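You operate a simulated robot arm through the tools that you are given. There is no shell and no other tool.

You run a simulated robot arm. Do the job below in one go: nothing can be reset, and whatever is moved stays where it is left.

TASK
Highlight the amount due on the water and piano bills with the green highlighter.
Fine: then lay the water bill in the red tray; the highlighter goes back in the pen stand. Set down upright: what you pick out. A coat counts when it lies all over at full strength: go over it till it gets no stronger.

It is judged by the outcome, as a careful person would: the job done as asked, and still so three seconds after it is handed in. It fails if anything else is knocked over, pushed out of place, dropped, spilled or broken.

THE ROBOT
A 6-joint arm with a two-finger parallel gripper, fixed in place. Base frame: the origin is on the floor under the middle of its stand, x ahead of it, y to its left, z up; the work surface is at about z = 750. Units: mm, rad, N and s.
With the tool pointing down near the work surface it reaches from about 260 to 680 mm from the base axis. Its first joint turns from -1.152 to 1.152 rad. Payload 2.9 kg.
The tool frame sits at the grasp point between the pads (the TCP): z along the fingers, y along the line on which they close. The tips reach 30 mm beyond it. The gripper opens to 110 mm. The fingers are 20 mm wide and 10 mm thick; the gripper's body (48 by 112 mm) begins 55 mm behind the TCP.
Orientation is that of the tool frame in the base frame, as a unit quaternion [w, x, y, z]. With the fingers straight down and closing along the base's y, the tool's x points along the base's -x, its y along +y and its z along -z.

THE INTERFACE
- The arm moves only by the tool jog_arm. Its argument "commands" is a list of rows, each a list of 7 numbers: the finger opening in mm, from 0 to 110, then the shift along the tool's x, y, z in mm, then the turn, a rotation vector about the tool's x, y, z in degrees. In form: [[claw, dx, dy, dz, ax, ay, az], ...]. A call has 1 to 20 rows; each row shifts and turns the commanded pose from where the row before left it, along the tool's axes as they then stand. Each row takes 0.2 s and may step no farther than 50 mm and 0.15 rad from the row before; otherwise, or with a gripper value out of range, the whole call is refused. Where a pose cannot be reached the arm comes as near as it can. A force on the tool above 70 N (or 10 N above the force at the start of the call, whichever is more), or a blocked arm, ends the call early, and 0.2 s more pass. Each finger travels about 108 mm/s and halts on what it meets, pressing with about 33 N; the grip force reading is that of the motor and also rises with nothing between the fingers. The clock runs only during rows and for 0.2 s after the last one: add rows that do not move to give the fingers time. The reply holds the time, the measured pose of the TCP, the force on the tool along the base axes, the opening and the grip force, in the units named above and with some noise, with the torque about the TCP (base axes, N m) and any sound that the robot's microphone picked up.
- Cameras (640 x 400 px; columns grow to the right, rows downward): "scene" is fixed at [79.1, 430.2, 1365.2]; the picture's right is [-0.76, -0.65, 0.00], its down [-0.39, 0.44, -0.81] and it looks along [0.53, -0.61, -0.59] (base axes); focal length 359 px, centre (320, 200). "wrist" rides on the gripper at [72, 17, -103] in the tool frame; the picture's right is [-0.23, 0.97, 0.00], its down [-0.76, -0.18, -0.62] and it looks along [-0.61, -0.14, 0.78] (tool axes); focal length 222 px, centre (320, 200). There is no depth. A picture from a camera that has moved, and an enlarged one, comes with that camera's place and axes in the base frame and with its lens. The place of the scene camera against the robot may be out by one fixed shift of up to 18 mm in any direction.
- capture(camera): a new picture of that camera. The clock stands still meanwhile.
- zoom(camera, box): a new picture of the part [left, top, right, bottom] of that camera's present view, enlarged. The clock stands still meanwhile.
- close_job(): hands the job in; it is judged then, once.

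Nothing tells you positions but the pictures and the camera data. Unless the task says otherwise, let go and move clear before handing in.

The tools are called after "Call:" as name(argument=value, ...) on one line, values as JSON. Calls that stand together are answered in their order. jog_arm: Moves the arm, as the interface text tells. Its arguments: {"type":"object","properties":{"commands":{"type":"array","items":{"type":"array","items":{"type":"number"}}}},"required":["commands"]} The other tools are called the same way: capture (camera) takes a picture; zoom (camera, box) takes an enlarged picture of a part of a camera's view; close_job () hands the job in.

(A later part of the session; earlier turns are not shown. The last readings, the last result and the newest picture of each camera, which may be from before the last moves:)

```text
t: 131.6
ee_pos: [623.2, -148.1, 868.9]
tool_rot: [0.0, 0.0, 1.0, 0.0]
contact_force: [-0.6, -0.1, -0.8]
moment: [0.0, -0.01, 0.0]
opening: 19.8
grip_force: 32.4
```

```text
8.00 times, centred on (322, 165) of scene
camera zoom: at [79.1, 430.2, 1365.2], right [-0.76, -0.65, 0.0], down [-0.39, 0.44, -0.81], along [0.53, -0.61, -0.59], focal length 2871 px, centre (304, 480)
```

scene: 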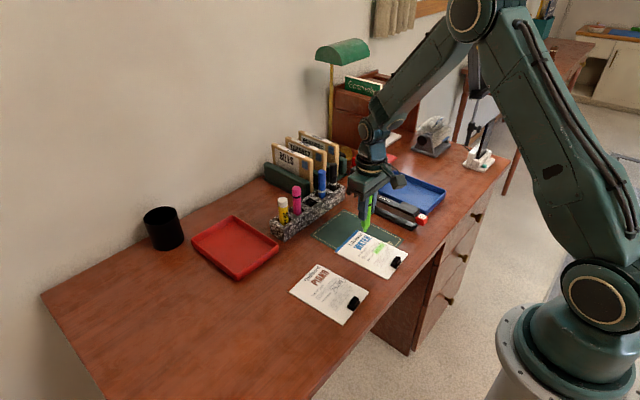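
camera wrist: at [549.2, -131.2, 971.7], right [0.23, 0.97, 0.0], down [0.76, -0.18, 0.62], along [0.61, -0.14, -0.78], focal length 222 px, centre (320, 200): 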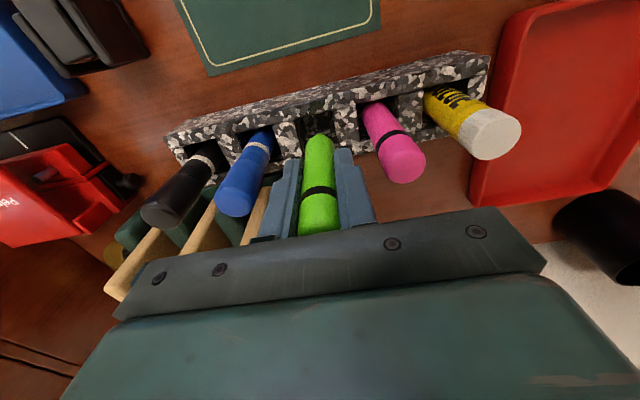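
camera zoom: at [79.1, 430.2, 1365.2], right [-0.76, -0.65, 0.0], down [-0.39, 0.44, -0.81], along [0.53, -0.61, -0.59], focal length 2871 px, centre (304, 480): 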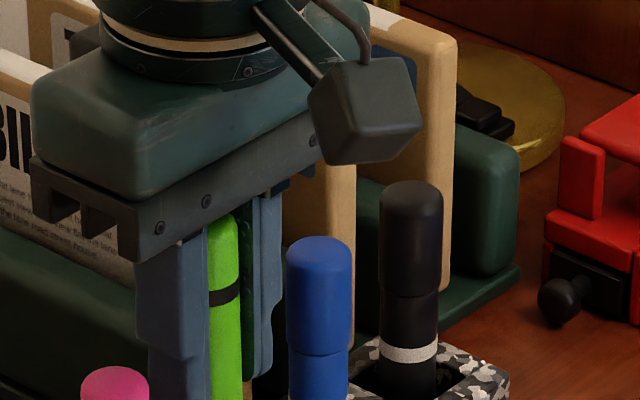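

The nib is entering the slot and the gripper body will keep about 11 mm above the blue pen. I lower gently and watch for the slot floor.

Call:
jog_arm(commands=[[10, 0, 0, 15, 0, 0, 0], [10, 0, 0, 12, 0, 0, 0], [10, 0, 0, 7, 0, 0, 0], [10, 0, 0, 0, 0, 0, 0]])

Call:
capture(camera="wrist")

Call:
zoom(camera="scene", box=[280, 140, 360, 220])

```text
t: 132.6
ee_pos: [621.3, -150.2, 836.3]
tool_rot: [0.0, 0.0, 1.0, 0.001]
contact_force: [-1.0, -0.2, -1.0]
moment: [-0.01, -0.02, 0.01]
opening: 19.9
grip_force: 33.2
```

```text
taken
camera wrist: at [548.8, -132.4, 938.1], right [0.23, 0.97, 0.0], down [0.76, -0.18, 0.62], along [0.61, -0.14, -0.78], focal length 222 px, centre (320, 200)
```

wrist: 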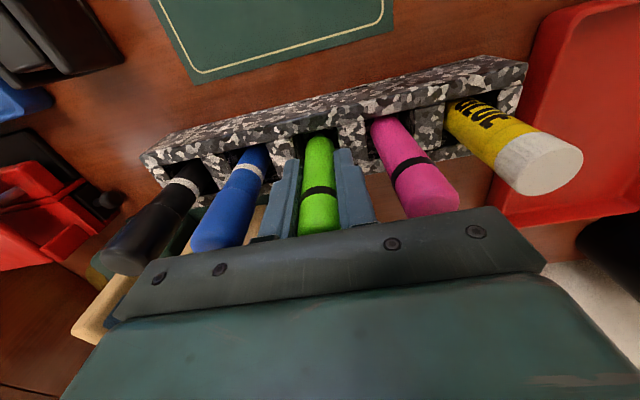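

```text
5.00 times, centred on (320, 180) of scene
camera zoom: at [79.1, 430.2, 1365.2], right [-0.76, -0.65, 0.0], down [-0.39, 0.44, -0.81], along [0.53, -0.61, -0.59], focal length 1794 px, centre (320, 300)
```

zoom: 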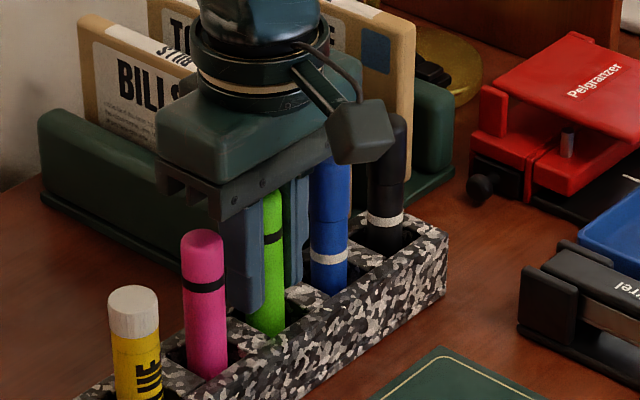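

Call:
jog_arm(commands=[[10, 0, 0, 2, 0, 0, 0], [10, 0, 0, 1, 0, 0, 0], [10, 0, 0, 0, 0, 0, 0]])

Call:
jog_arm(commands=[[10, 0, 0, 1, 0, 0, 0], [10, 0, 0, 0, 0, 0, 0]])

Call:
jog_arm(commands=[[10, 0, 0, 1, 0, 0, 0], [10, 0, 0, 0, 0, 0, 0]])

```text
t: 133.4
ee_pos: [622.7, -148.5, 832.8]
tool_rot: [0.001, 0.0, 1.0, 0.0]
contact_force: [-0.2, -0.3, 1.4]
moment: [0.0, 0.06, -0.01]
opening: 20.1
grip_force: 32.4
```

```text
t: 134.0
ee_pos: [621.5, -149.2, 832.1]
tool_rot: [0.001, 0.001, 1.0, 0.0]
contact_force: [-1.7, 0.9, 7.3]
moment: [0.1, 0.1, 0.03]
opening: 20.2
grip_force: 32.9
```

```text
t: 134.6
ee_pos: [622.8, -149.7, 832.9]
tool_rot: [0.002, 0.0, 1.0, 0.0]
contact_force: [-4.5, 4.4, 21.0]
moment: [0.34, 0.33, 0.01]
opening: 19.7
grip_force: 33.1
```

The nib is on the slot floor. I relieve the pressure and open the fingers slowly so the pen stays upright.

Call:
jog_arm(commands=[[10, 0, 0, -1.3, 0, 0, 0], [10, 0, 0, 0, 0, 0, 0]])

Call:
zoom(camera="wrist", box=[240, 110, 400, 240])

Call:
zoom(camera="scene", box=[290, 165, 350, 215])

```text
t: 135.2
ee_pos: [623.0, -149.8, 831.9]
tool_rot: [0.001, 0.0, 1.0, 0.0]
contact_force: [1.9, 2.7, 18.3]
moment: [0.17, -0.16, -0.01]
opening: 20.2
grip_force: 32.7
```

```text
3.08 times, centred on (320, 175) of wrist
camera zoom: at [548.8, -132.9, 934.6], right [0.23, 0.97, 0.0], down [0.76, -0.18, 0.63], along [0.61, -0.14, -0.78], focal length 684 px, centre (320, 277)
```

zoom: 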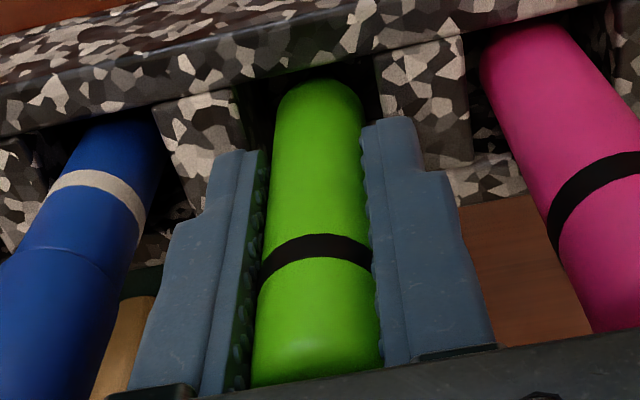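

```text
8.00 times, centred on (320, 190) of scene
camera zoom: at [78.8, 430.3, 1365.2], right [-0.76, -0.65, 0.0], down [-0.38, 0.44, -0.81], along [0.53, -0.61, -0.59], focal length 2871 px, centre (320, 280)
```

zoom: 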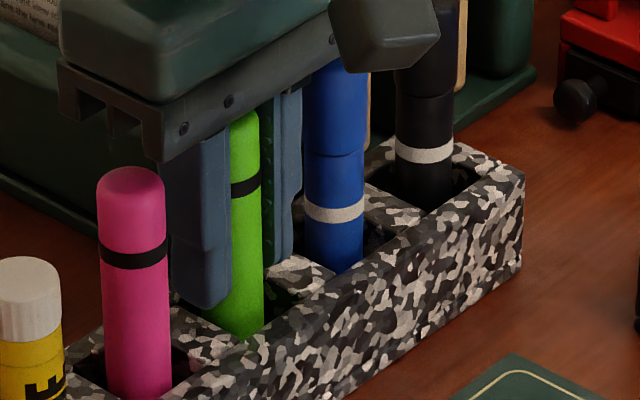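

Call:
jog_arm(commands=[[10, 0, 0, -0.8, 0, 0, 0], [10, 0, 0, 0, 0, 0, 0]])

```text
t: 135.8
ee_pos: [621.8, -148.7, 831.8]
tool_rot: [0.0, 0.0, 1.0, 0.0]
contact_force: [4.9, 0.0, 11.5]
moment: [0.02, -0.37, 0.03]
opening: 20.0
grip_force: 33.0
```

Call:
jog_arm(commands=[[10, 0, 0, -0.8, 0, 0, 0], [10, 0, 0, 0, 0, 0, 0]])

```text
t: 136.4
ee_pos: [620.6, -149.8, 831.6]
tool_rot: [-0.001, 0.001, 1.0, 0.0]
contact_force: [2.9, -1.2, 6.5]
moment: [-0.14, -0.16, 0.0]
opening: 19.9
grip_force: 32.9
```

Call:
jog_arm(commands=[[10, 0, 0, -0.7, 0, 0, 0], [10, 0, 0, 0, 0, 0, 0]])

```text
t: 137.0
ee_pos: [621.6, -150.5, 833.0]
tool_rot: [-0.002, -0.001, 1.0, 0.001]
contact_force: [-0.1, 0.8, -0.3]
moment: [0.03, 0.0, -0.03]
opening: 19.7
grip_force: 32.6
```

The pen now just touches the floor with no load. I open the fingers in small steps.

Call:
jog_arm(commands=[[20, 0, 0, 0.2, 0, 0, 0], [23, 0, 0, 0, 0, 0, 0], [28, 0, 0, 0, 0, 0, 0], [34, 0, 0, 0, 0, 0, 0], [40, 0, 0, 0, 0, 0, 0], [40, 0, 0, 0, 0, 0, 0]])

Call:
zoom(camera="wrist", box=[240, 110, 400, 240])

Call:
zoom(camera="scene", box=[290, 165, 350, 215])

```text
t: 138.4
ee_pos: [621.5, -150.0, 833.4]
tool_rot: [0.0, 0.001, 1.0, 0.0]
contact_force: [1.0, 0.5, 0.2]
moment: [0.03, 0.0, -0.05]
opening: 40.0
grip_force: 0.0
```

```text
3.08 times, centred on (320, 175) of wrist
camera zoom: at [548.5, -133.1, 936.1], right [0.23, 0.97, 0.0], down [0.76, -0.18, 0.62], along [0.61, -0.14, -0.78], focal length 684 px, centre (320, 277)
```

zoom: 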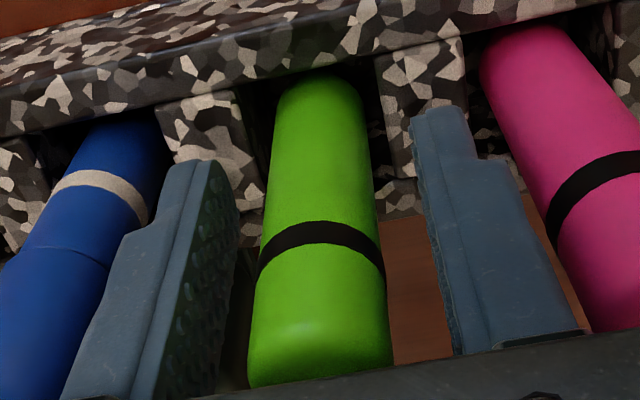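

```text
8.00 times, centred on (320, 190) of scene
camera zoom: at [79.1, 430.2, 1365.2], right [-0.76, -0.65, 0.0], down [-0.39, 0.44, -0.81], along [0.53, -0.61, -0.59], focal length 2871 px, centre (320, 280)
```

zoom: 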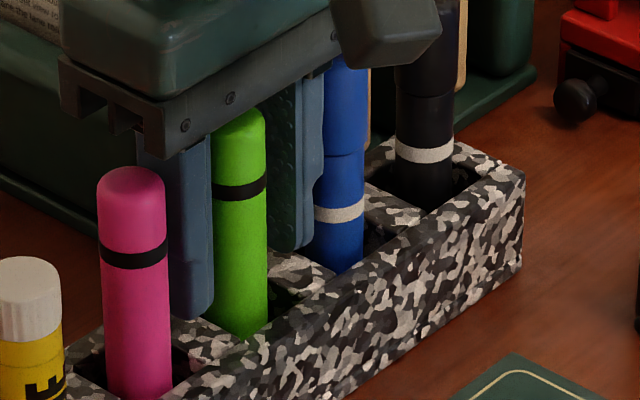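

The highlighter stands free in its slot. I rise straight up clear of the pens and check that it stays upright.

Call:
jog_arm(commands=[[40, 0, 0, -10, 0, 0, 0], [40, 0, 0, -25, 0, 0, 0], [40, 0, 0, -35, 0, 0, 0], [40, 0, 0, -40, 0, 0, 0], [40, 0, 0, -30, 0, 0, 0], [40, 0, 0, 0, 0, 0, 0]])

Call:
zoom(camera="wrist", box=[220, 50, 412, 170])

Call:
zoom(camera="scene", box=[265, 150, 361, 240])

```text
t: 139.8
ee_pos: [622.3, -151.3, 974.7]
tool_rot: [-0.001, 0.0, 1.0, 0.0]
contact_force: [0.1, 0.8, 0.9]
moment: [-0.01, -0.03, 0.01]
opening: 39.9
grip_force: 0.0
```

```text
3.33 times, centred on (316, 110) of wrist
camera zoom: at [549.3, -133.4, 1077.3], right [0.23, 0.97, 0.0], down [0.76, -0.18, 0.62], along [0.61, -0.14, -0.78], focal length 740 px, centre (333, 500)
```

zoom: 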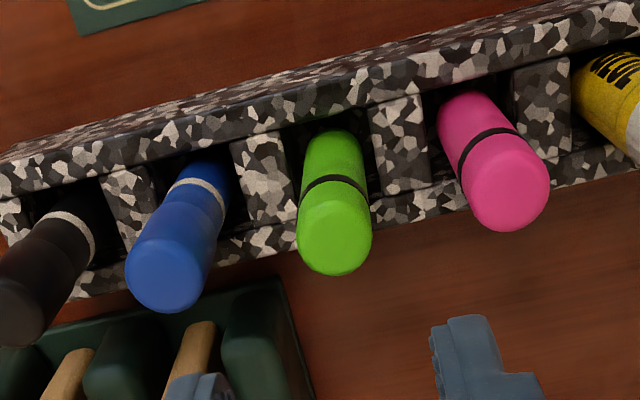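

```text
4.44 times, centred on (313, 195) of scene
camera zoom: at [79.1, 430.2, 1365.2], right [-0.76, -0.65, 0.0], down [-0.39, 0.44, -0.81], along [0.53, -0.61, -0.59], focal length 1595 px, centre (351, 222)
```

zoom: 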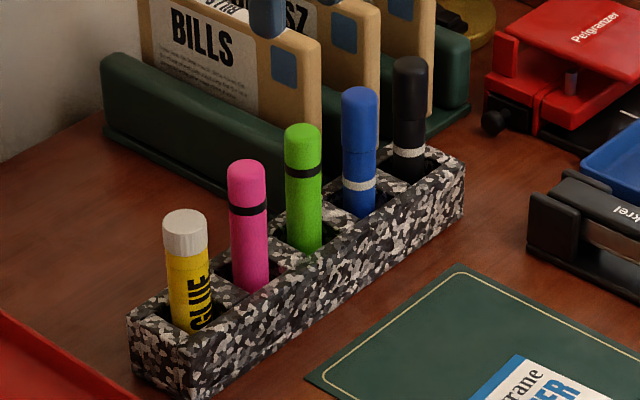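

The highlighter stands upright in its slot. Next is the water bill: I go over to its black clip near (335, -138) to see how to grip it.

Call:
jog_arm(commands=[[40, 45, 2, 0, 0, 0, 0], [40, 45, 2, 0, 0, 0, 0], [40, 45, 2, 0, 0, 0, 0], [40, 45, 2, 0, 0, 0, 0], [40, 45, 2, 0, 0, 0, 0], [40, 45, 2, 0, 0, 0, 0], [50, 0, 0, 40, 0, 0, 0], [50, 0, 0, 40, 0, 0, 0], [50, 0, 0, 0, 0, 0, 0]])

Call:
capture(camera="wrist")

Call:
zoom(camera="scene", box=[370, 235, 418, 275])

```text
t: 141.8
ee_pos: [350.4, -138.4, 893.1]
tool_rot: [0.0, 0.0, 1.0, 0.0]
contact_force: [-0.5, -0.1, 0.1]
moment: [0.01, 0.01, -0.01]
opening: 50.2
grip_force: 0.1
```

```text
taken
camera wrist: at [276.9, -121.6, 995.3], right [0.23, 0.97, 0.0], down [0.76, -0.18, 0.62], along [0.61, -0.14, -0.78], focal length 222 px, centre (320, 200)
```

wrist: 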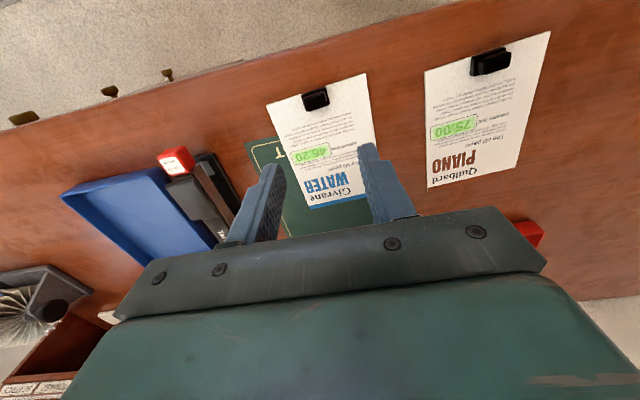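

```text
10.00 times, centred on (394, 255) of scene
camera zoom: at [79.1, 430.2, 1365.2], right [-0.76, -0.65, 0.0], down [-0.39, 0.44, -0.81], along [0.53, -0.61, -0.59], focal length 3589 px, centre (-420, -350)
```

zoom: 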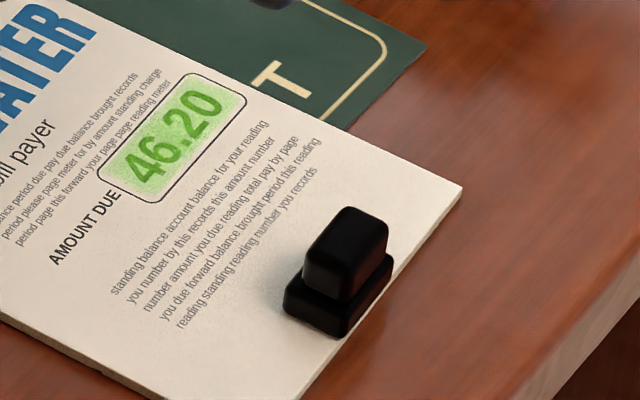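

Call:
zoom(camera="wrist", box=[268, 70, 364, 130])

Call:
zoom(camera="wrist", box=[230, 60, 422, 220])

```text
6.67 times, centred on (316, 100) of wrist
camera zoom: at [276.9, -121.6, 995.3], right [0.23, 0.97, 0.0], down [0.76, -0.18, 0.62], along [0.61, -0.14, -0.78], focal length 1481 px, centre (347, 867)
```

zoom: 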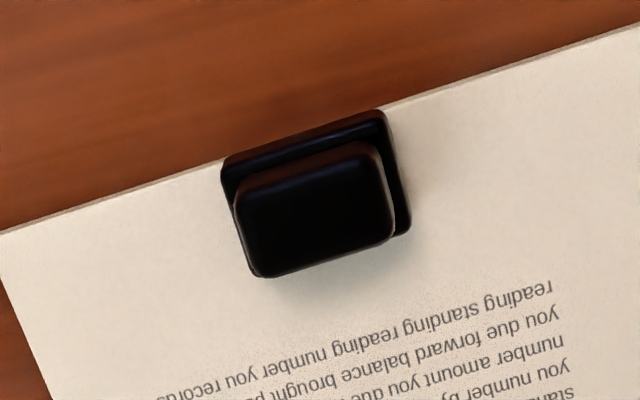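

```text
2.50 times, centred on (326, 140) of wrist
camera zoom: at [276.9, -121.6, 995.3], right [0.23, 0.97, 0.0], down [0.76, -0.18, 0.62], along [0.61, -0.14, -0.78], focal length 555 px, centre (305, 350)
```

zoom: 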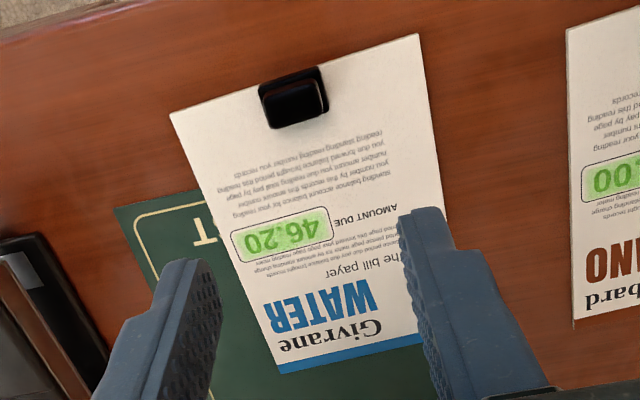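

The clip is a handle about 22 mm wide in y with its centre near (336, -139), top around z 772. Before picking up, I measure the red tray from a better viewpoint.

Call:
jog_arm(commands=[[50, 0, 0, -40, 0, 0, 0], [50, 0, 0, -40, 0, 0, 0], [50, -45, 18, -10, 0, 0, 0], [50, -45, 18, 0, 0, 0, 0], [50, -45, 18, 0, 0, 0, 0], [50, -45, 18, 0, 0, 0, 0], [50, -45, 18, 0, 0, 0, 0], [50, -25, 18, 0, 0, 0, 0], [50, 0, 20, 0, 0, 0, 0], [50, 0, 0, 0, 0, 0, 0]])

Call:
capture(camera="wrist")

Call:
zoom(camera="scene", box=[180, 200, 300, 290])

```text
t: 144.0
ee_pos: [604.1, -8.6, 981.9]
tool_rot: [0.001, 0.0, 1.0, 0.0]
contact_force: [0.1, 0.4, -0.5]
moment: [0.0, 0.02, 0.05]
opening: 49.9
grip_force: 0.1
```

```text
taken
camera wrist: at [530.3, 8.3, 1084.3], right [0.23, 0.97, 0.0], down [0.76, -0.18, 0.62], along [0.61, -0.14, -0.78], focal length 222 px, centre (320, 200)
```

wrist: 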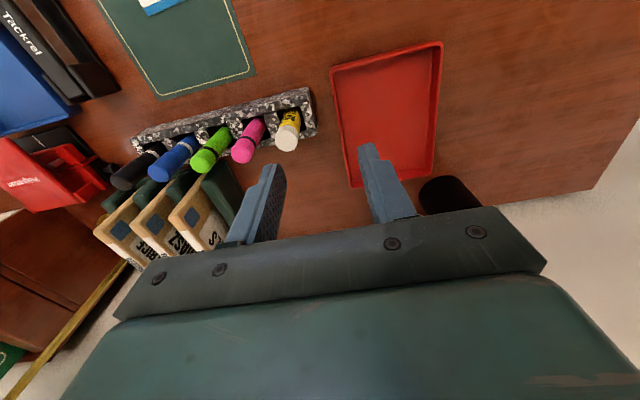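

```text
4.44 times, centred on (240, 245) of scene
camera zoom: at [79.1, 430.2, 1365.2], right [-0.76, -0.65, 0.0], down [-0.39, 0.44, -0.81], along [0.53, -0.61, -0.59], focal length 1595 px, centre (676, 0)
```

zoom: 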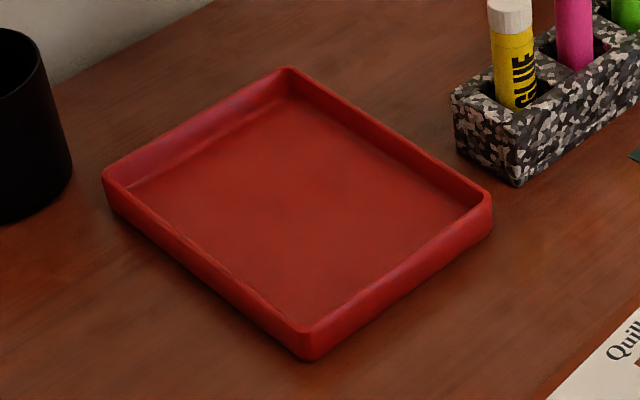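

Call:
zoom(camera="wrist", box=[320, 30, 480, 190])

Call:
zoom(camera="wrist", box=[322, 34, 450, 114])

Call:
zoom(camera="wrist", box=[322, 120, 450, 200])

```text
2.50 times, centred on (400, 110) of wrist
camera zoom: at [530.3, 8.3, 1084.3], right [0.23, 0.97, 0.0], down [0.76, -0.18, 0.62], along [0.61, -0.14, -0.78], focal length 555 px, centre (120, 425)
```

zoom: 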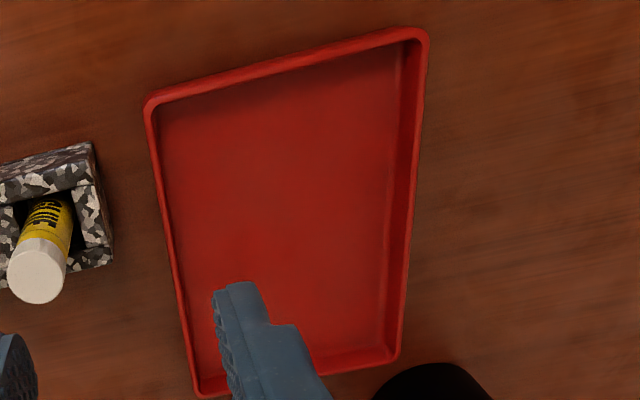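

```text
5.00 times, centred on (386, 74) of wrist
camera zoom: at [530.3, 8.3, 1084.3], right [0.23, 0.97, 0.0], down [0.76, -0.18, 0.62], along [0.61, -0.14, -0.78], focal length 1111 px, centre (-10, 830)
```

zoom: 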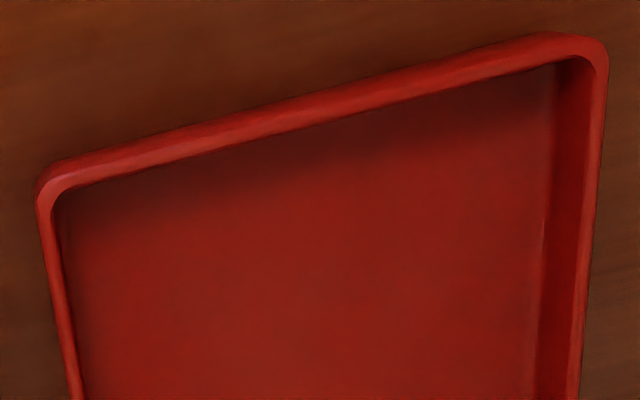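

```text
5.00 times, centred on (386, 160) of wrist
camera zoom: at [530.3, 8.3, 1084.3], right [0.23, 0.97, 0.0], down [0.76, -0.18, 0.62], along [0.61, -0.14, -0.78], focal length 1111 px, centre (-10, 400)
```

zoom: 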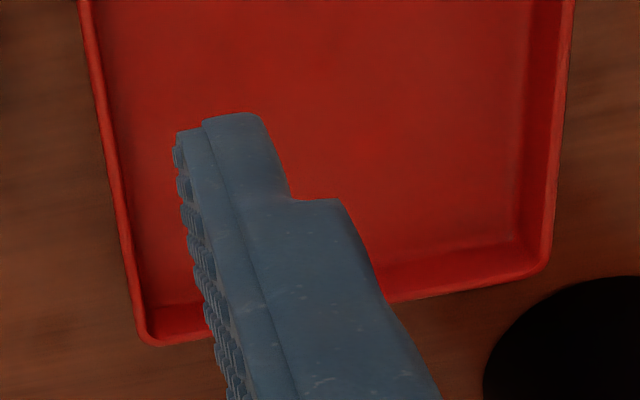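

The tray's rim spans x 575–766 and y 7–144, about aligned with the base axes; the bill is 104 × 150 mm turned about 3.2°. I return above the clip, turn the gripper 3.2° to match it, and come down partway for a check.

Call:
jog_arm(commands=[[50, 44.3, -21.55, 0, 0, 0, 0], [50, 44.3, -21.55, 0, 0, 0, 0], [50, 44.3, -21.55, 0, 0, 0, 0], [50, 44.3, -21.55, 0, 0, 0, 0], [50, 44.3, -21.55, 0, 0, 0, 0], [50, 44.4, -21.55, 0, 0, 0, 0], [50, 0, 0, 40, 0, 0, 0], [50, 0, 0, 40, 0, 0, 0], [50, 0, 0, 40, 0, 0, -3.2], [50, 0, 0, 30, 0, 0, 0], [50, 0, 0, 0, 0, 0, 0]])

Call:
capture(camera="wrist")

Call:
zoom(camera="scene", box=[360, 220, 424, 270])

```text
t: 146.4
ee_pos: [334.8, -138.5, 833.7]
tool_rot: [0.0, -0.027, 1.0, 0.0]
contact_force: [0.4, -0.2, -0.4]
moment: [-0.01, 0.03, 0.0]
opening: 50.1
grip_force: 0.1
```

```text
taken
camera wrist: at [260.6, -125.8, 936.6], right [0.17, 0.99, 0.0], down [0.77, -0.13, 0.62], along [0.61, -0.11, -0.78], focal length 222 px, centre (320, 200)
```

wrist: 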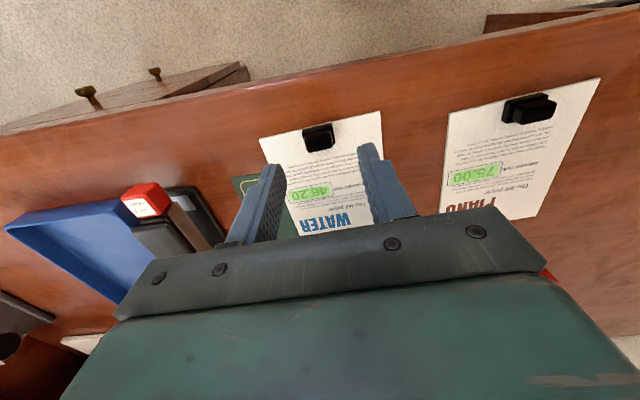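

```text
8.00 times, centred on (392, 245) of scene
camera zoom: at [79.1, 430.2, 1365.2], right [-0.76, -0.65, 0.0], down [-0.39, 0.44, -0.81], along [0.53, -0.61, -0.59], focal length 2871 px, centre (-256, -160)
```

zoom: 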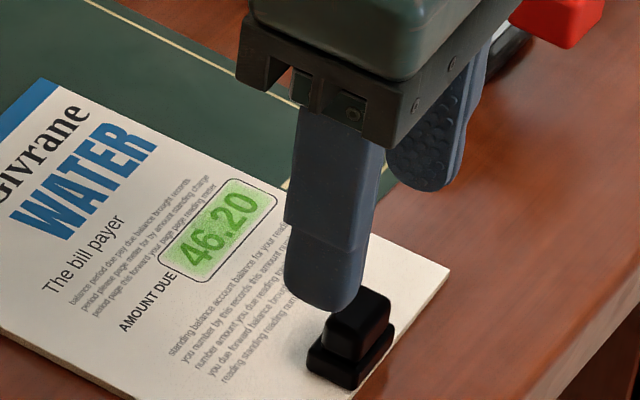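

Call:
zoom(camera="wrist", box=[272, 105, 368, 165])

Call:
zoom(camera="wrist", box=[230, 100, 422, 250])

```text
6.67 times, centred on (320, 135) of wrist
camera zoom: at [260.6, -125.8, 936.6], right [0.17, 0.99, 0.0], down [0.77, -0.13, 0.62], along [0.61, -0.11, -0.78], focal length 1481 px, centre (320, 633)
```

zoom: 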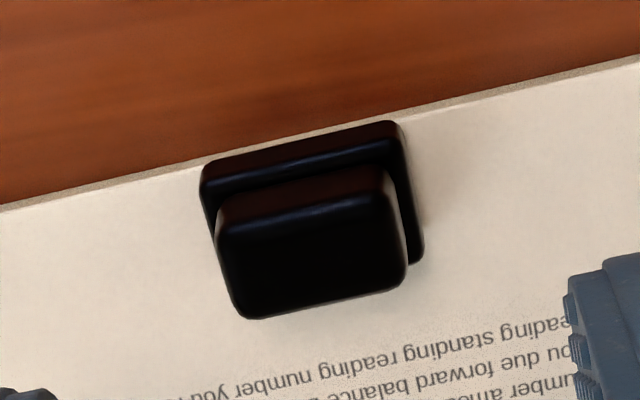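

```text
2.67 times, centred on (326, 175) of wrist
camera zoom: at [260.6, -125.8, 936.6], right [0.17, 0.99, 0.0], down [0.77, -0.13, 0.62], along [0.61, -0.11, -0.78], focal length 592 px, centre (304, 267)
```

zoom: 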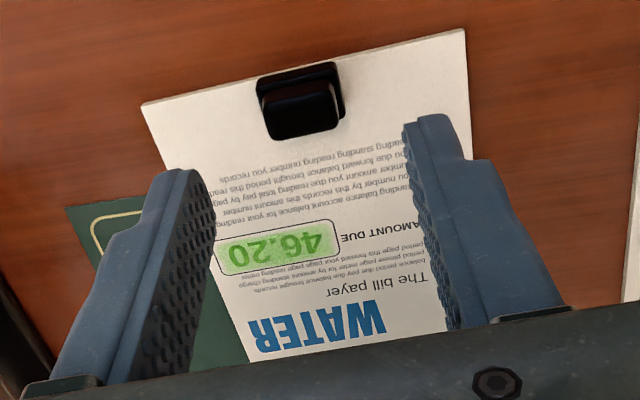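

The clip block sits right under the gripper. I lower so the fingertips straddle it just above its base, checking before closing.

Call:
jog_arm(commands=[[44, -0.7, -0.6, 15, 0, 0, 0], [40, 0, 0, 15, 0, 0, 0], [40, 0, 0, 6, 0, 0, 0], [40, 0, 0, 0, 0, 0, 0]])

Call:
zoom(camera="scene", box=[370, 235, 418, 275])

Call:
zoom(camera="wrist", box=[256, 110, 384, 190])

```text
t: 147.4
ee_pos: [335.7, -140.9, 797.0]
tool_rot: [0.0, -0.028, 1.0, 0.0]
contact_force: [-0.1, -0.8, 0.2]
moment: [0.0, 0.0, -0.01]
opening: 39.9
grip_force: 0.0
```

```text
10.00 times, centred on (394, 255) of scene
camera zoom: at [79.1, 430.2, 1365.2], right [-0.76, -0.65, 0.0], down [-0.39, 0.44, -0.81], along [0.53, -0.61, -0.59], focal length 3589 px, centre (-420, -350)
```

zoom: 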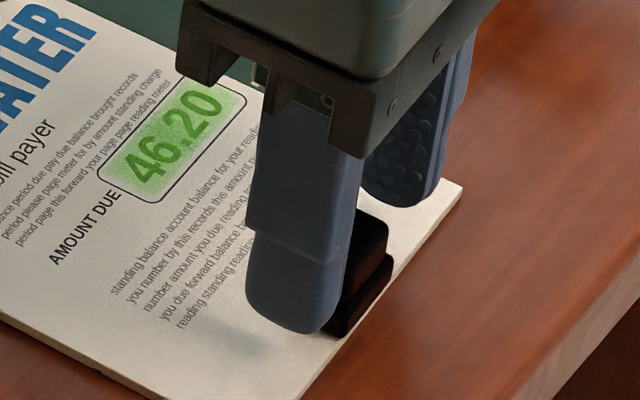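

```text
5.00 times, centred on (320, 150) of wrist
camera zoom: at [262.1, -127.3, 900.0], right [0.17, 0.98, 0.0], down [0.77, -0.13, 0.62], along [0.61, -0.11, -0.78], focal length 1111 px, centre (320, 450)
```

zoom: 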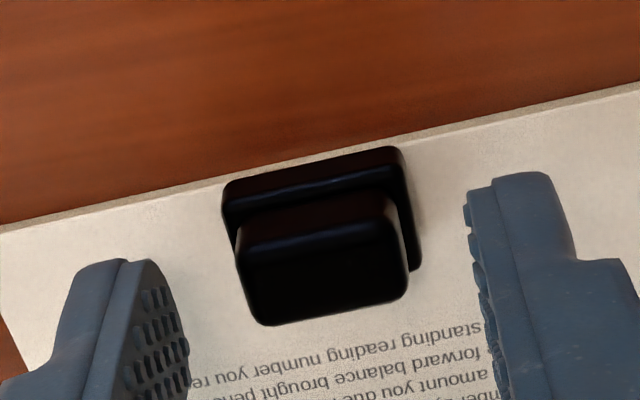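

Call:
jog_arm(commands=[[36, 0, 0, 2.3, 0, 0, 0], [32, 0, 0, 2, 0, 0, 0], [26, 0, 0, 0, 0, 0, 0], [20, 0, 0, 0, 0, 0, 0], [10, 0, 0, 0, 0, 0, 0], [10, 0, 0, 0, 0, 0, 0], [10, 0, 0, 0, 0, 0, 0]])

Call:
zoom(camera="scene", box=[370, 235, 418, 275])

Call:
zoom(camera="wrist", box=[256, 110, 384, 190])

```text
t: 149.0
ee_pos: [336.8, -140.5, 792.6]
tool_rot: [-0.001, -0.028, 1.0, 0.0]
contact_force: [-0.3, 0.5, -0.6]
moment: [0.02, -0.03, 0.01]
opening: 21.0
grip_force: 33.3
```

```text
10.00 times, centred on (394, 255) of scene
camera zoom: at [79.1, 430.2, 1365.2], right [-0.76, -0.65, 0.0], down [-0.39, 0.44, -0.81], along [0.53, -0.61, -0.59], focal length 3589 px, centre (-420, -350)
```

zoom: 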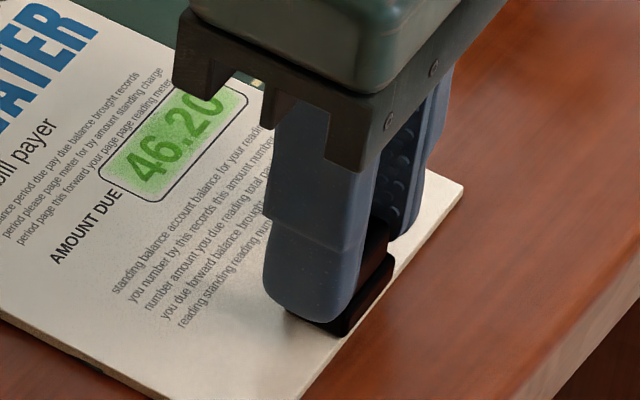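

```text
5.00 times, centred on (320, 150) of wrist
camera zoom: at [262.3, -127.0, 896.1], right [0.17, 0.98, 0.0], down [0.77, -0.13, 0.62], along [0.61, -0.11, -0.78], focal length 1111 px, centre (320, 450)
```

zoom: 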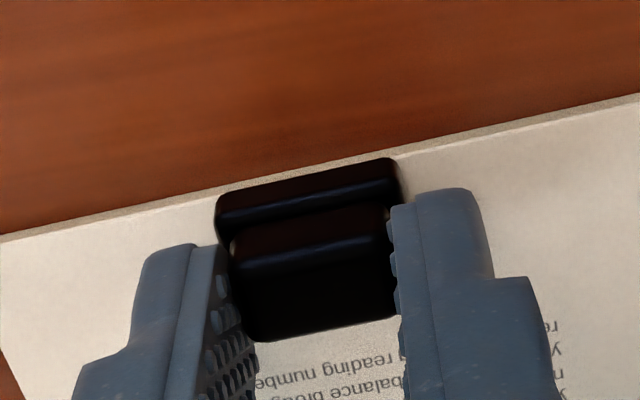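

The clip is gripped (21 mm, 33 N). I lift a little and look at how the bill hangs.

Call:
jog_arm(commands=[[10, 0, 0, -3, 0, 0, 0], [10, 0, 0, -6, 0, 0, 0], [10, 0, 0, -10, 0, 0, 0], [10, 0, 0, -10, 0, 0, 0], [10, 0, 0, 0, 0, 0, 0]])

Call:
capture(camera="scene")

Call:
zoom(camera="scene", box=[310, 200, 430, 290])

Call:
capture(camera="wrist")

```text
t: 150.2
ee_pos: [337.8, -140.0, 822.3]
tool_rot: [0.0, -0.029, 1.0, 0.0]
contact_force: [0.2, 0.0, -0.7]
moment: [-0.01, 0.05, 0.01]
opening: 20.7
grip_force: 32.7
```

```text
taken
```

scene: 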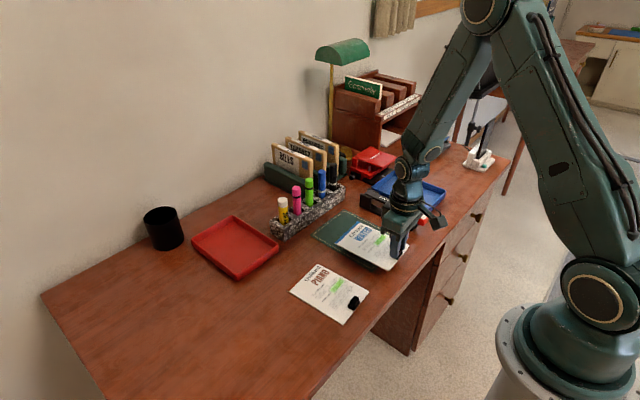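

```text
4.44 times, centred on (370, 245) of scene
camera zoom: at [79.1, 430.2, 1365.2], right [-0.76, -0.65, 0.0], down [-0.39, 0.44, -0.81], along [0.53, -0.61, -0.59], focal length 1595 px, centre (98, 0)
```

zoom: 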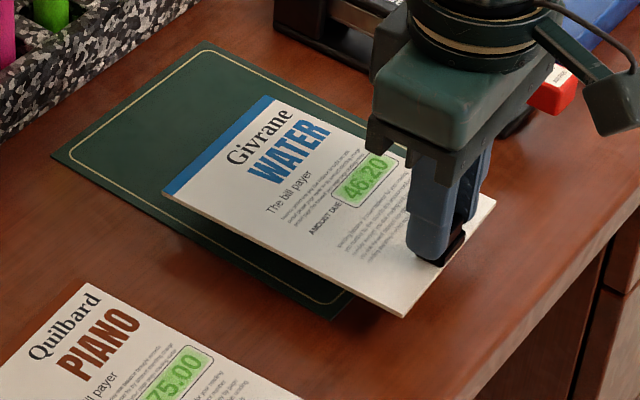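

```text
taken
camera wrist: at [262.8, -126.2, 924.8], right [0.17, 0.98, 0.0], down [0.77, -0.13, 0.62], along [0.61, -0.11, -0.78], focal length 222 px, centre (320, 200)
```

wrist: 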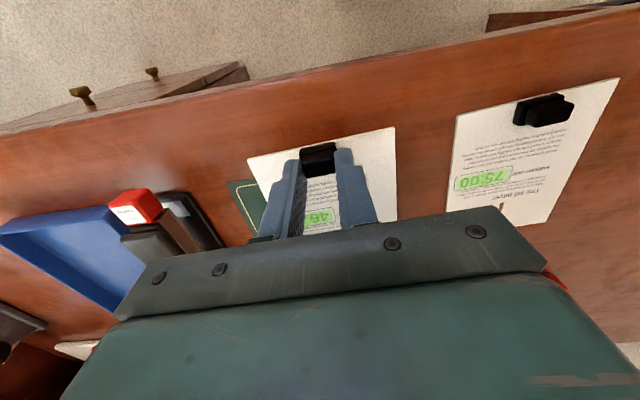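

The bill hangs level from the clip. I lift it higher, turn it to match the tray, and carry it first sideways, then forward over the tray.

Call:
jog_arm(commands=[[10, 0, 0, -40, 0, 0, 0], [10, 0, 0, -40, 0, 0, 0], [10, 0, 0, 0, 0, 0, 3.7], [10, 0, 30, 0, 0, 0, 0], [10, 0, 40, 0, 0, 0, 0], [10, 0, 40, 0, 0, 0, 0], [10, 0, 40, 0, 0, 0, 0], [10, 0, 40, 0, 0, 0, 0], [10, 0, 28.2, 0, 0, 0, 0], [10, 0, 0, 0, 0, 0, 0]])

Call:
jog_arm(commands=[[10, -30, 0, 0, 0, 0, 0], [10, -40, 0, 0, 0, 0, 0], [10, -40, 0, 0, 0, 0, 0], [10, -40, 0, 0, 0, 0, 0], [10, -40, 0, 0, 0, 0, 0], [10, -40, 0, 0, 0, 0, 0], [10, -35.9, 0, 0, 0, 0, 0], [10, 0, 0, 0, 0, 0, 0], [10, 0, 0, 0, 0, 0, 0]])

Call:
capture(camera="scene")

Call:
capture(camera="wrist")

```text
t: 152.4
ee_pos: [338.6, 77.3, 901.8]
tool_rot: [0.0, 0.004, 1.0, 0.0]
contact_force: [0.0, -0.6, -0.3]
moment: [-0.01, 0.07, -0.02]
opening: 20.8
grip_force: 33.1
```

```text
t: 154.4
ee_pos: [605.9, 75.4, 905.1]
tool_rot: [0.001, 0.005, 1.0, 0.0]
contact_force: [0.8, 0.5, -1.5]
moment: [0.02, 0.04, 0.03]
opening: 20.8
grip_force: 32.8
```

```text
taken
```

scene: 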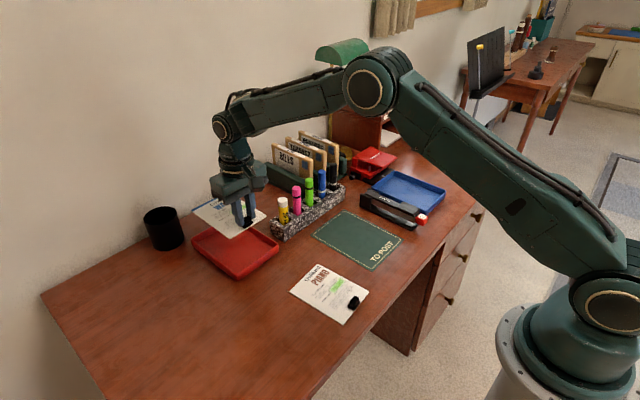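

```text
taken
camera wrist: at [532.0, 92.9, 1007.5], right [0.24, 0.97, 0.0], down [0.76, -0.18, 0.62], along [0.61, -0.15, -0.78], focal length 222 px, centre (320, 200)
```

wrist: 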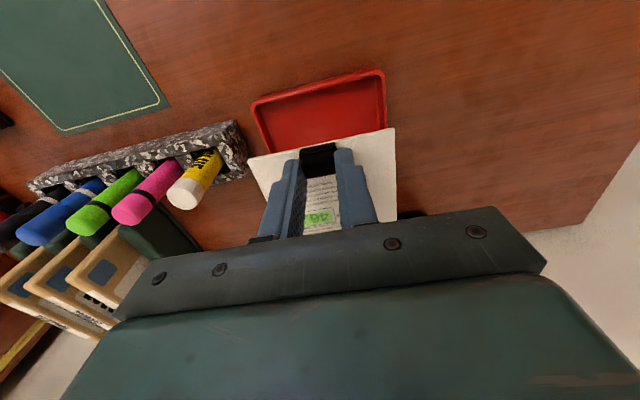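

Call:
zoom(camera="wrist", box=[230, 50, 422, 230])

Call:
zoom(camera="scene", box=[180, 180, 300, 290])

```text
2.22 times, centred on (326, 140) of wrist
camera zoom: at [532.0, 92.9, 1007.5], right [0.24, 0.97, 0.0], down [0.76, -0.18, 0.62], along [0.61, -0.15, -0.78], focal length 494 px, centre (307, 333)
```

zoom: 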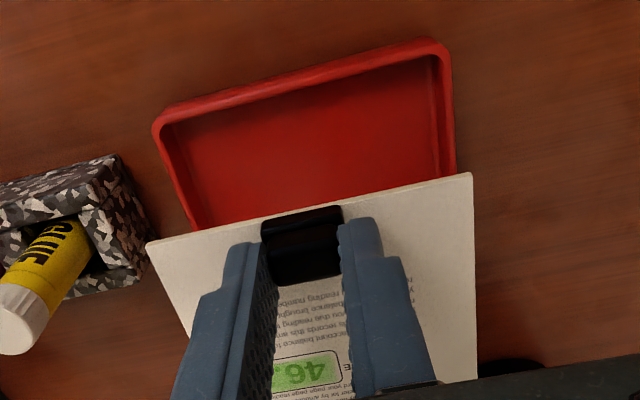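

```text
3.64 times, centred on (240, 235) of scene
camera zoom: at [79.1, 430.2, 1365.2], right [-0.76, -0.65, 0.0], down [-0.39, 0.44, -0.81], along [0.53, -0.61, -0.59], focal length 1305 px, centre (611, 73)
```

zoom: 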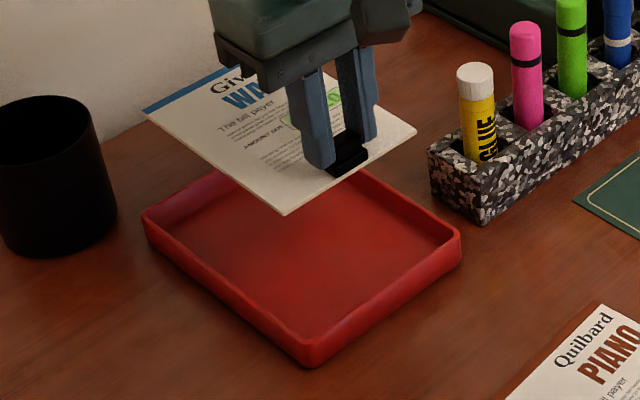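

The bill is centred over the tray with about 10–15 mm margin all round. I lower it to just above the tray floor.

Call:
jog_arm(commands=[[10, 0, 0, 30, 0, 0, 0], [10, 0, 0, 30, 0, 0, 0], [10, 0, 0, 22, 0, 0, 0], [10, 0, 0, 8, 0, 0, 0], [10, 0, 0, 0, 0, 0, 0]])

Call:
zoom(camera="wrist", box=[230, 50, 422, 230])

Call:
zoom(camera="scene", box=[180, 180, 300, 290])

```text
t: 155.6
ee_pos: [605.7, 74.9, 811.6]
tool_rot: [0.0, 0.004, 1.0, 0.0]
contact_force: [-0.3, -0.3, -0.4]
moment: [0.02, 0.04, 0.03]
opening: 20.9
grip_force: 32.9
```

```text
2.22 times, centred on (326, 140) of wrist
camera zoom: at [532.4, 93.5, 914.9], right [0.24, 0.97, 0.0], down [0.76, -0.18, 0.62], along [0.61, -0.15, -0.78], focal length 494 px, centre (307, 333)
```

zoom: 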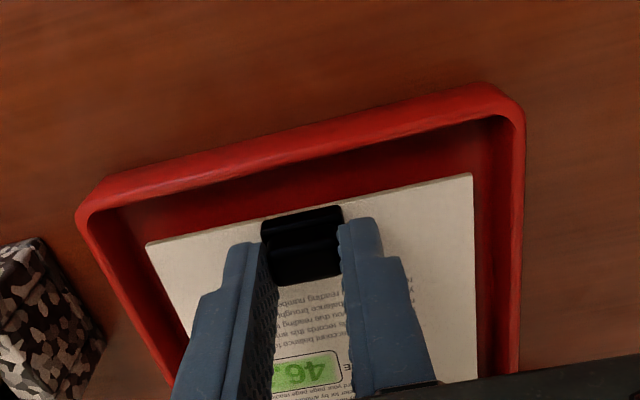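

```text
3.64 times, centred on (240, 235) of scene
camera zoom: at [79.1, 430.2, 1365.2], right [-0.76, -0.65, 0.0], down [-0.39, 0.44, -0.81], along [0.53, -0.61, -0.59], focal length 1305 px, centre (611, 73)
```

zoom: 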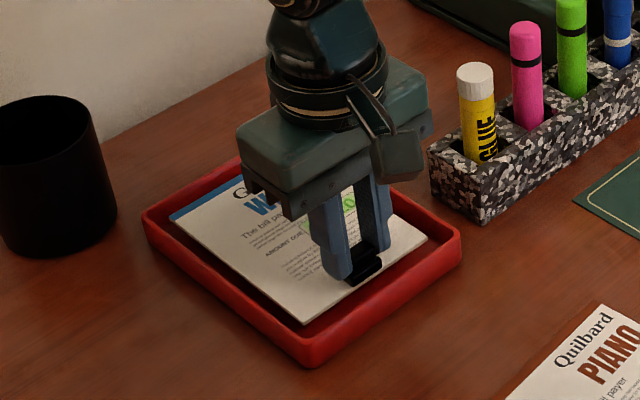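

It lines up inside the walls. I lower slowly until the bill touches the tray floor.

Call:
jog_arm(commands=[[10, 0, 0, 5, 0, 0, 0], [10, 0, 0, 4, 0, 0, 0], [10, 0, 0, 2, 0, 0, 0], [10, 0, 0, 0, 0, 0, 0]])

Call:
jog_arm(commands=[[10, 0, 0, 1.5, 0, 0, 0], [10, 0, 0, 0, 0, 0, 0]])

Call:
jog_arm(commands=[[10, 0, 0, 1, 0, 0, 0], [10, 0, 0, 0, 0, 0, 0]])

Call:
zoom(camera="scene", box=[180, 180, 300, 290])

```text
t: 156.6
ee_pos: [604.0, 75.1, 801.0]
tool_rot: [0.0, 0.004, 1.0, 0.0]
contact_force: [-0.1, 0.0, 0.0]
moment: [0.01, 0.05, 0.04]
opening: 20.9
grip_force: 32.8
```

```text
t: 157.2
ee_pos: [604.5, 77.0, 799.4]
tool_rot: [0.0, 0.004, 1.0, 0.0]
contact_force: [0.7, 0.6, -1.0]
moment: [0.0, 0.02, -0.01]
opening: 20.7
grip_force: 32.5
```

```text
t: 157.8
ee_pos: [603.4, 75.4, 799.8]
tool_rot: [0.001, 0.004, 1.0, 0.0]
contact_force: [-0.1, -0.2, -0.8]
moment: [-0.02, 0.04, 0.01]
opening: 20.7
grip_force: 33.0
```

```text
3.64 times, centred on (240, 235) of scene
camera zoom: at [79.1, 430.2, 1365.2], right [-0.76, -0.65, 0.0], down [-0.39, 0.44, -0.81], along [0.53, -0.61, -0.59], focal length 1305 px, centre (611, 73)
```

zoom: 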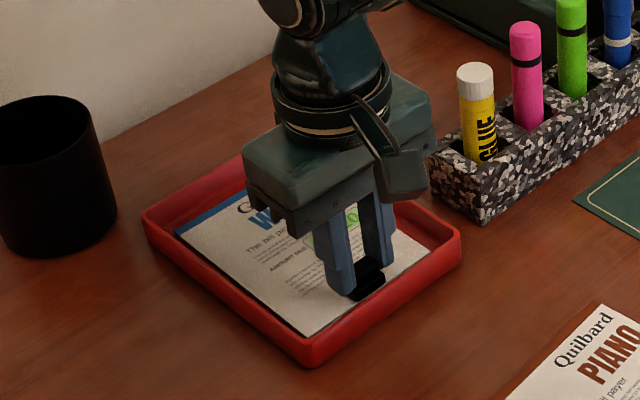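

Call:
jog_arm(commands=[[10, 0, 0, 1, 0, 0, 0], [10, 0, 0, 0, 0, 0, 0]])

Call:
jog_arm(commands=[[10, 0, 0, 1, 0, 0, 0], [10, 0, 0, 0, 0, 0, 0]])

Call:
jog_arm(commands=[[10, 0, 0, 0.7, 0, 0, 0], [10, 0, 0, 0, 0, 0, 0]])

```text
t: 158.4
ee_pos: [604.2, 76.2, 797.6]
tool_rot: [0.0, 0.004, 1.0, 0.0]
contact_force: [-2.3, -0.4, 1.6]
moment: [0.0, -0.21, -0.03]
opening: 20.8
grip_force: 32.6
```

```text
t: 159.0
ee_pos: [605.7, 75.0, 798.2]
tool_rot: [0.001, 0.005, 1.0, 0.001]
contact_force: [-4.0, -1.9, 13.3]
moment: [0.02, 0.06, 0.03]
opening: 20.8
grip_force: 33.2
```

```text
t: 159.6
ee_pos: [605.0, 77.3, 797.6]
tool_rot: [0.002, 0.004, 1.0, 0.001]
contact_force: [-4.9, -1.2, 26.9]
moment: [0.01, 0.32, 0.02]
opening: 20.9
grip_force: 32.9
```

The bill is on the tray floor. I ease the pressure off and then open the fingers slowly.

Call:
jog_arm(commands=[[10, 0, 0, -1.0, 0, 0, 0], [10, 0, 0, 0, 0, 0, 0]])

Call:
jog_arm(commands=[[10, 0, 0, -0.5, 0, 0, 0], [10, 0, 0, 0, 0, 0, 0]])

```text
t: 160.2
ee_pos: [606.1, 75.8, 798.1]
tool_rot: [0.002, 0.004, 1.0, 0.0]
contact_force: [0.3, -1.0, 21.1]
moment: [0.01, 0.04, 0.02]
opening: 20.7
grip_force: 32.6
```

```text
t: 160.8
ee_pos: [606.5, 77.1, 796.9]
tool_rot: [0.002, 0.004, 1.0, 0.0]
contact_force: [5.0, -1.1, 17.6]
moment: [0.0, -0.14, -0.02]
opening: 20.8
grip_force: 33.5
```

Call:
jog_arm(commands=[[10, 0, 0, -0.8, 0, 0, 0], [10, 0, 0, 0, 0, 0, 0]])

Call:
jog_arm(commands=[[10, 0, 0, -0.6, 0, 0, 0], [10, 0, 0, 0, 0, 0, 0]])

```text
t: 161.4
ee_pos: [605.2, 75.6, 798.5]
tool_rot: [0.0, 0.004, 1.0, 0.0]
contact_force: [5.1, 0.2, 12.0]
moment: [0.02, -0.61, -0.01]
opening: 20.9
grip_force: 33.3
```

```text
t: 162.0
ee_pos: [603.4, 76.2, 798.0]
tool_rot: [-0.001, 0.004, 1.0, -0.001]
contact_force: [3.4, -0.5, 8.9]
moment: [-0.02, -0.39, 0.01]
opening: 20.9
grip_force: 33.0
```

Call:
jog_arm(commands=[[10, 0, 0, -0.6, 0, 0, 0], [10, 0, 0, 0, 0, 0, 0]])

Call:
zoom(camera="wrist", box=[230, 50, 422, 230])

Call:
zoom(camera="scene", box=[200, 210, 290, 285])

```text
t: 162.6
ee_pos: [603.4, 77.4, 797.4]
tool_rot: [-0.002, 0.005, 1.0, 0.0]
contact_force: [0.9, 0.7, 1.6]
moment: [-0.03, -0.3, -0.01]
opening: 20.6
grip_force: 33.2
```

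```text
2.22 times, centred on (326, 140) of wrist
camera zoom: at [531.2, 93.6, 901.0], right [0.24, 0.97, 0.0], down [0.76, -0.18, 0.62], along [0.6, -0.15, -0.78], focal length 494 px, centre (307, 333)
```

zoom: 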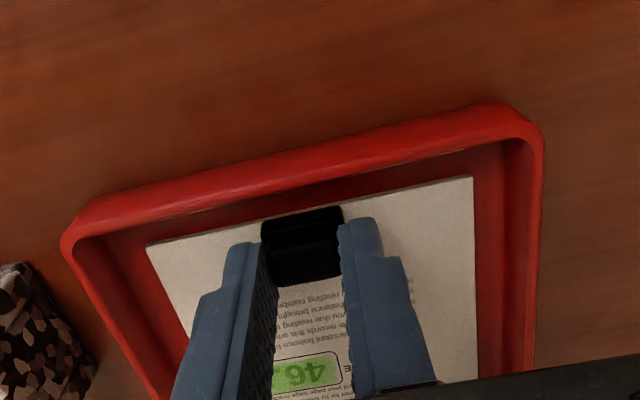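

```text
5.33 times, centred on (245, 248) of scene
camera zoom: at [79.1, 430.2, 1365.2], right [-0.76, -0.65, 0.0], down [-0.39, 0.44, -0.81], along [0.53, -0.61, -0.59], focal length 1914 px, centre (720, -53)
```

zoom: 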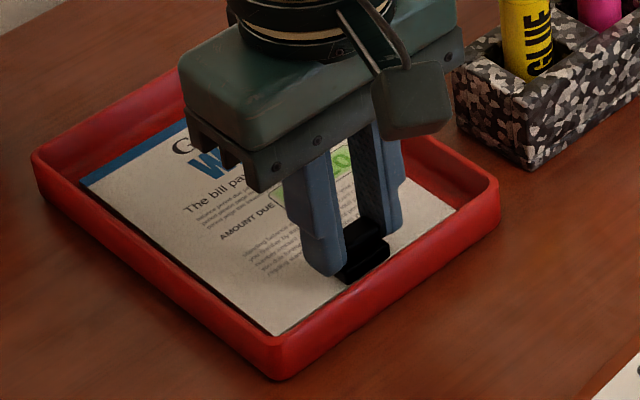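

Call:
jog_arm(commands=[[20, 0, 0, 0, 0, 0, 0], [23, 0, 0, 0, 0, 0, 0], [28, 0, 0, 0, 0, 0, 0], [36, 0, 0, 0, 0, 0, 0], [42, 0, 0, 0, 0, 0, 0], [42, 0, 0, 0, 0, 0, 0]])

Call:
zoom(camera="wrist", box=[230, 50, 422, 230])

Call:
zoom(camera="scene", box=[200, 210, 290, 285])

```text
t: 164.0
ee_pos: [605.6, 75.8, 798.8]
tool_rot: [0.001, 0.004, 1.0, 0.0]
contact_force: [-0.4, 0.5, 0.9]
moment: [0.01, 0.0, -0.01]
opening: 42.2
grip_force: 0.0
```

```text
2.22 times, centred on (326, 140) of wrist
camera zoom: at [531.8, 93.6, 901.8], right [0.24, 0.97, 0.0], down [0.76, -0.18, 0.62], along [0.61, -0.15, -0.78], focal length 494 px, centre (307, 333)
```

zoom: 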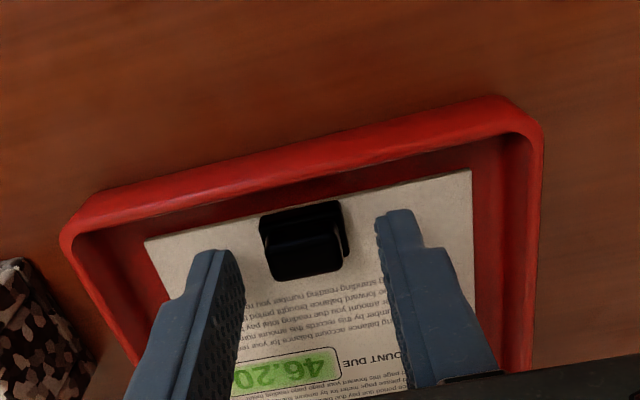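

```text
5.33 times, centred on (245, 248) of scene
camera zoom: at [79.1, 430.2, 1365.2], right [-0.76, -0.65, 0.0], down [-0.39, 0.44, -0.81], along [0.53, -0.61, -0.59], focal length 1914 px, centre (720, -53)
```

zoom: 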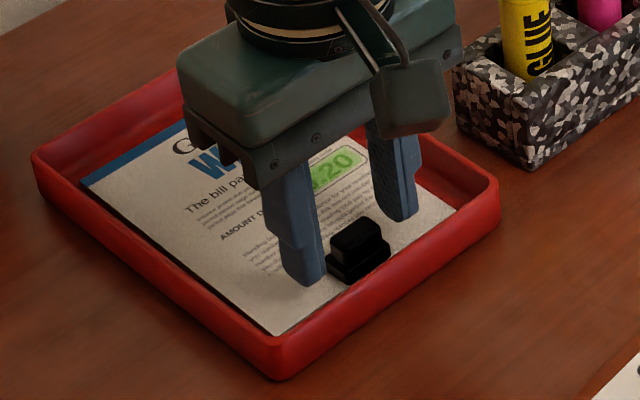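

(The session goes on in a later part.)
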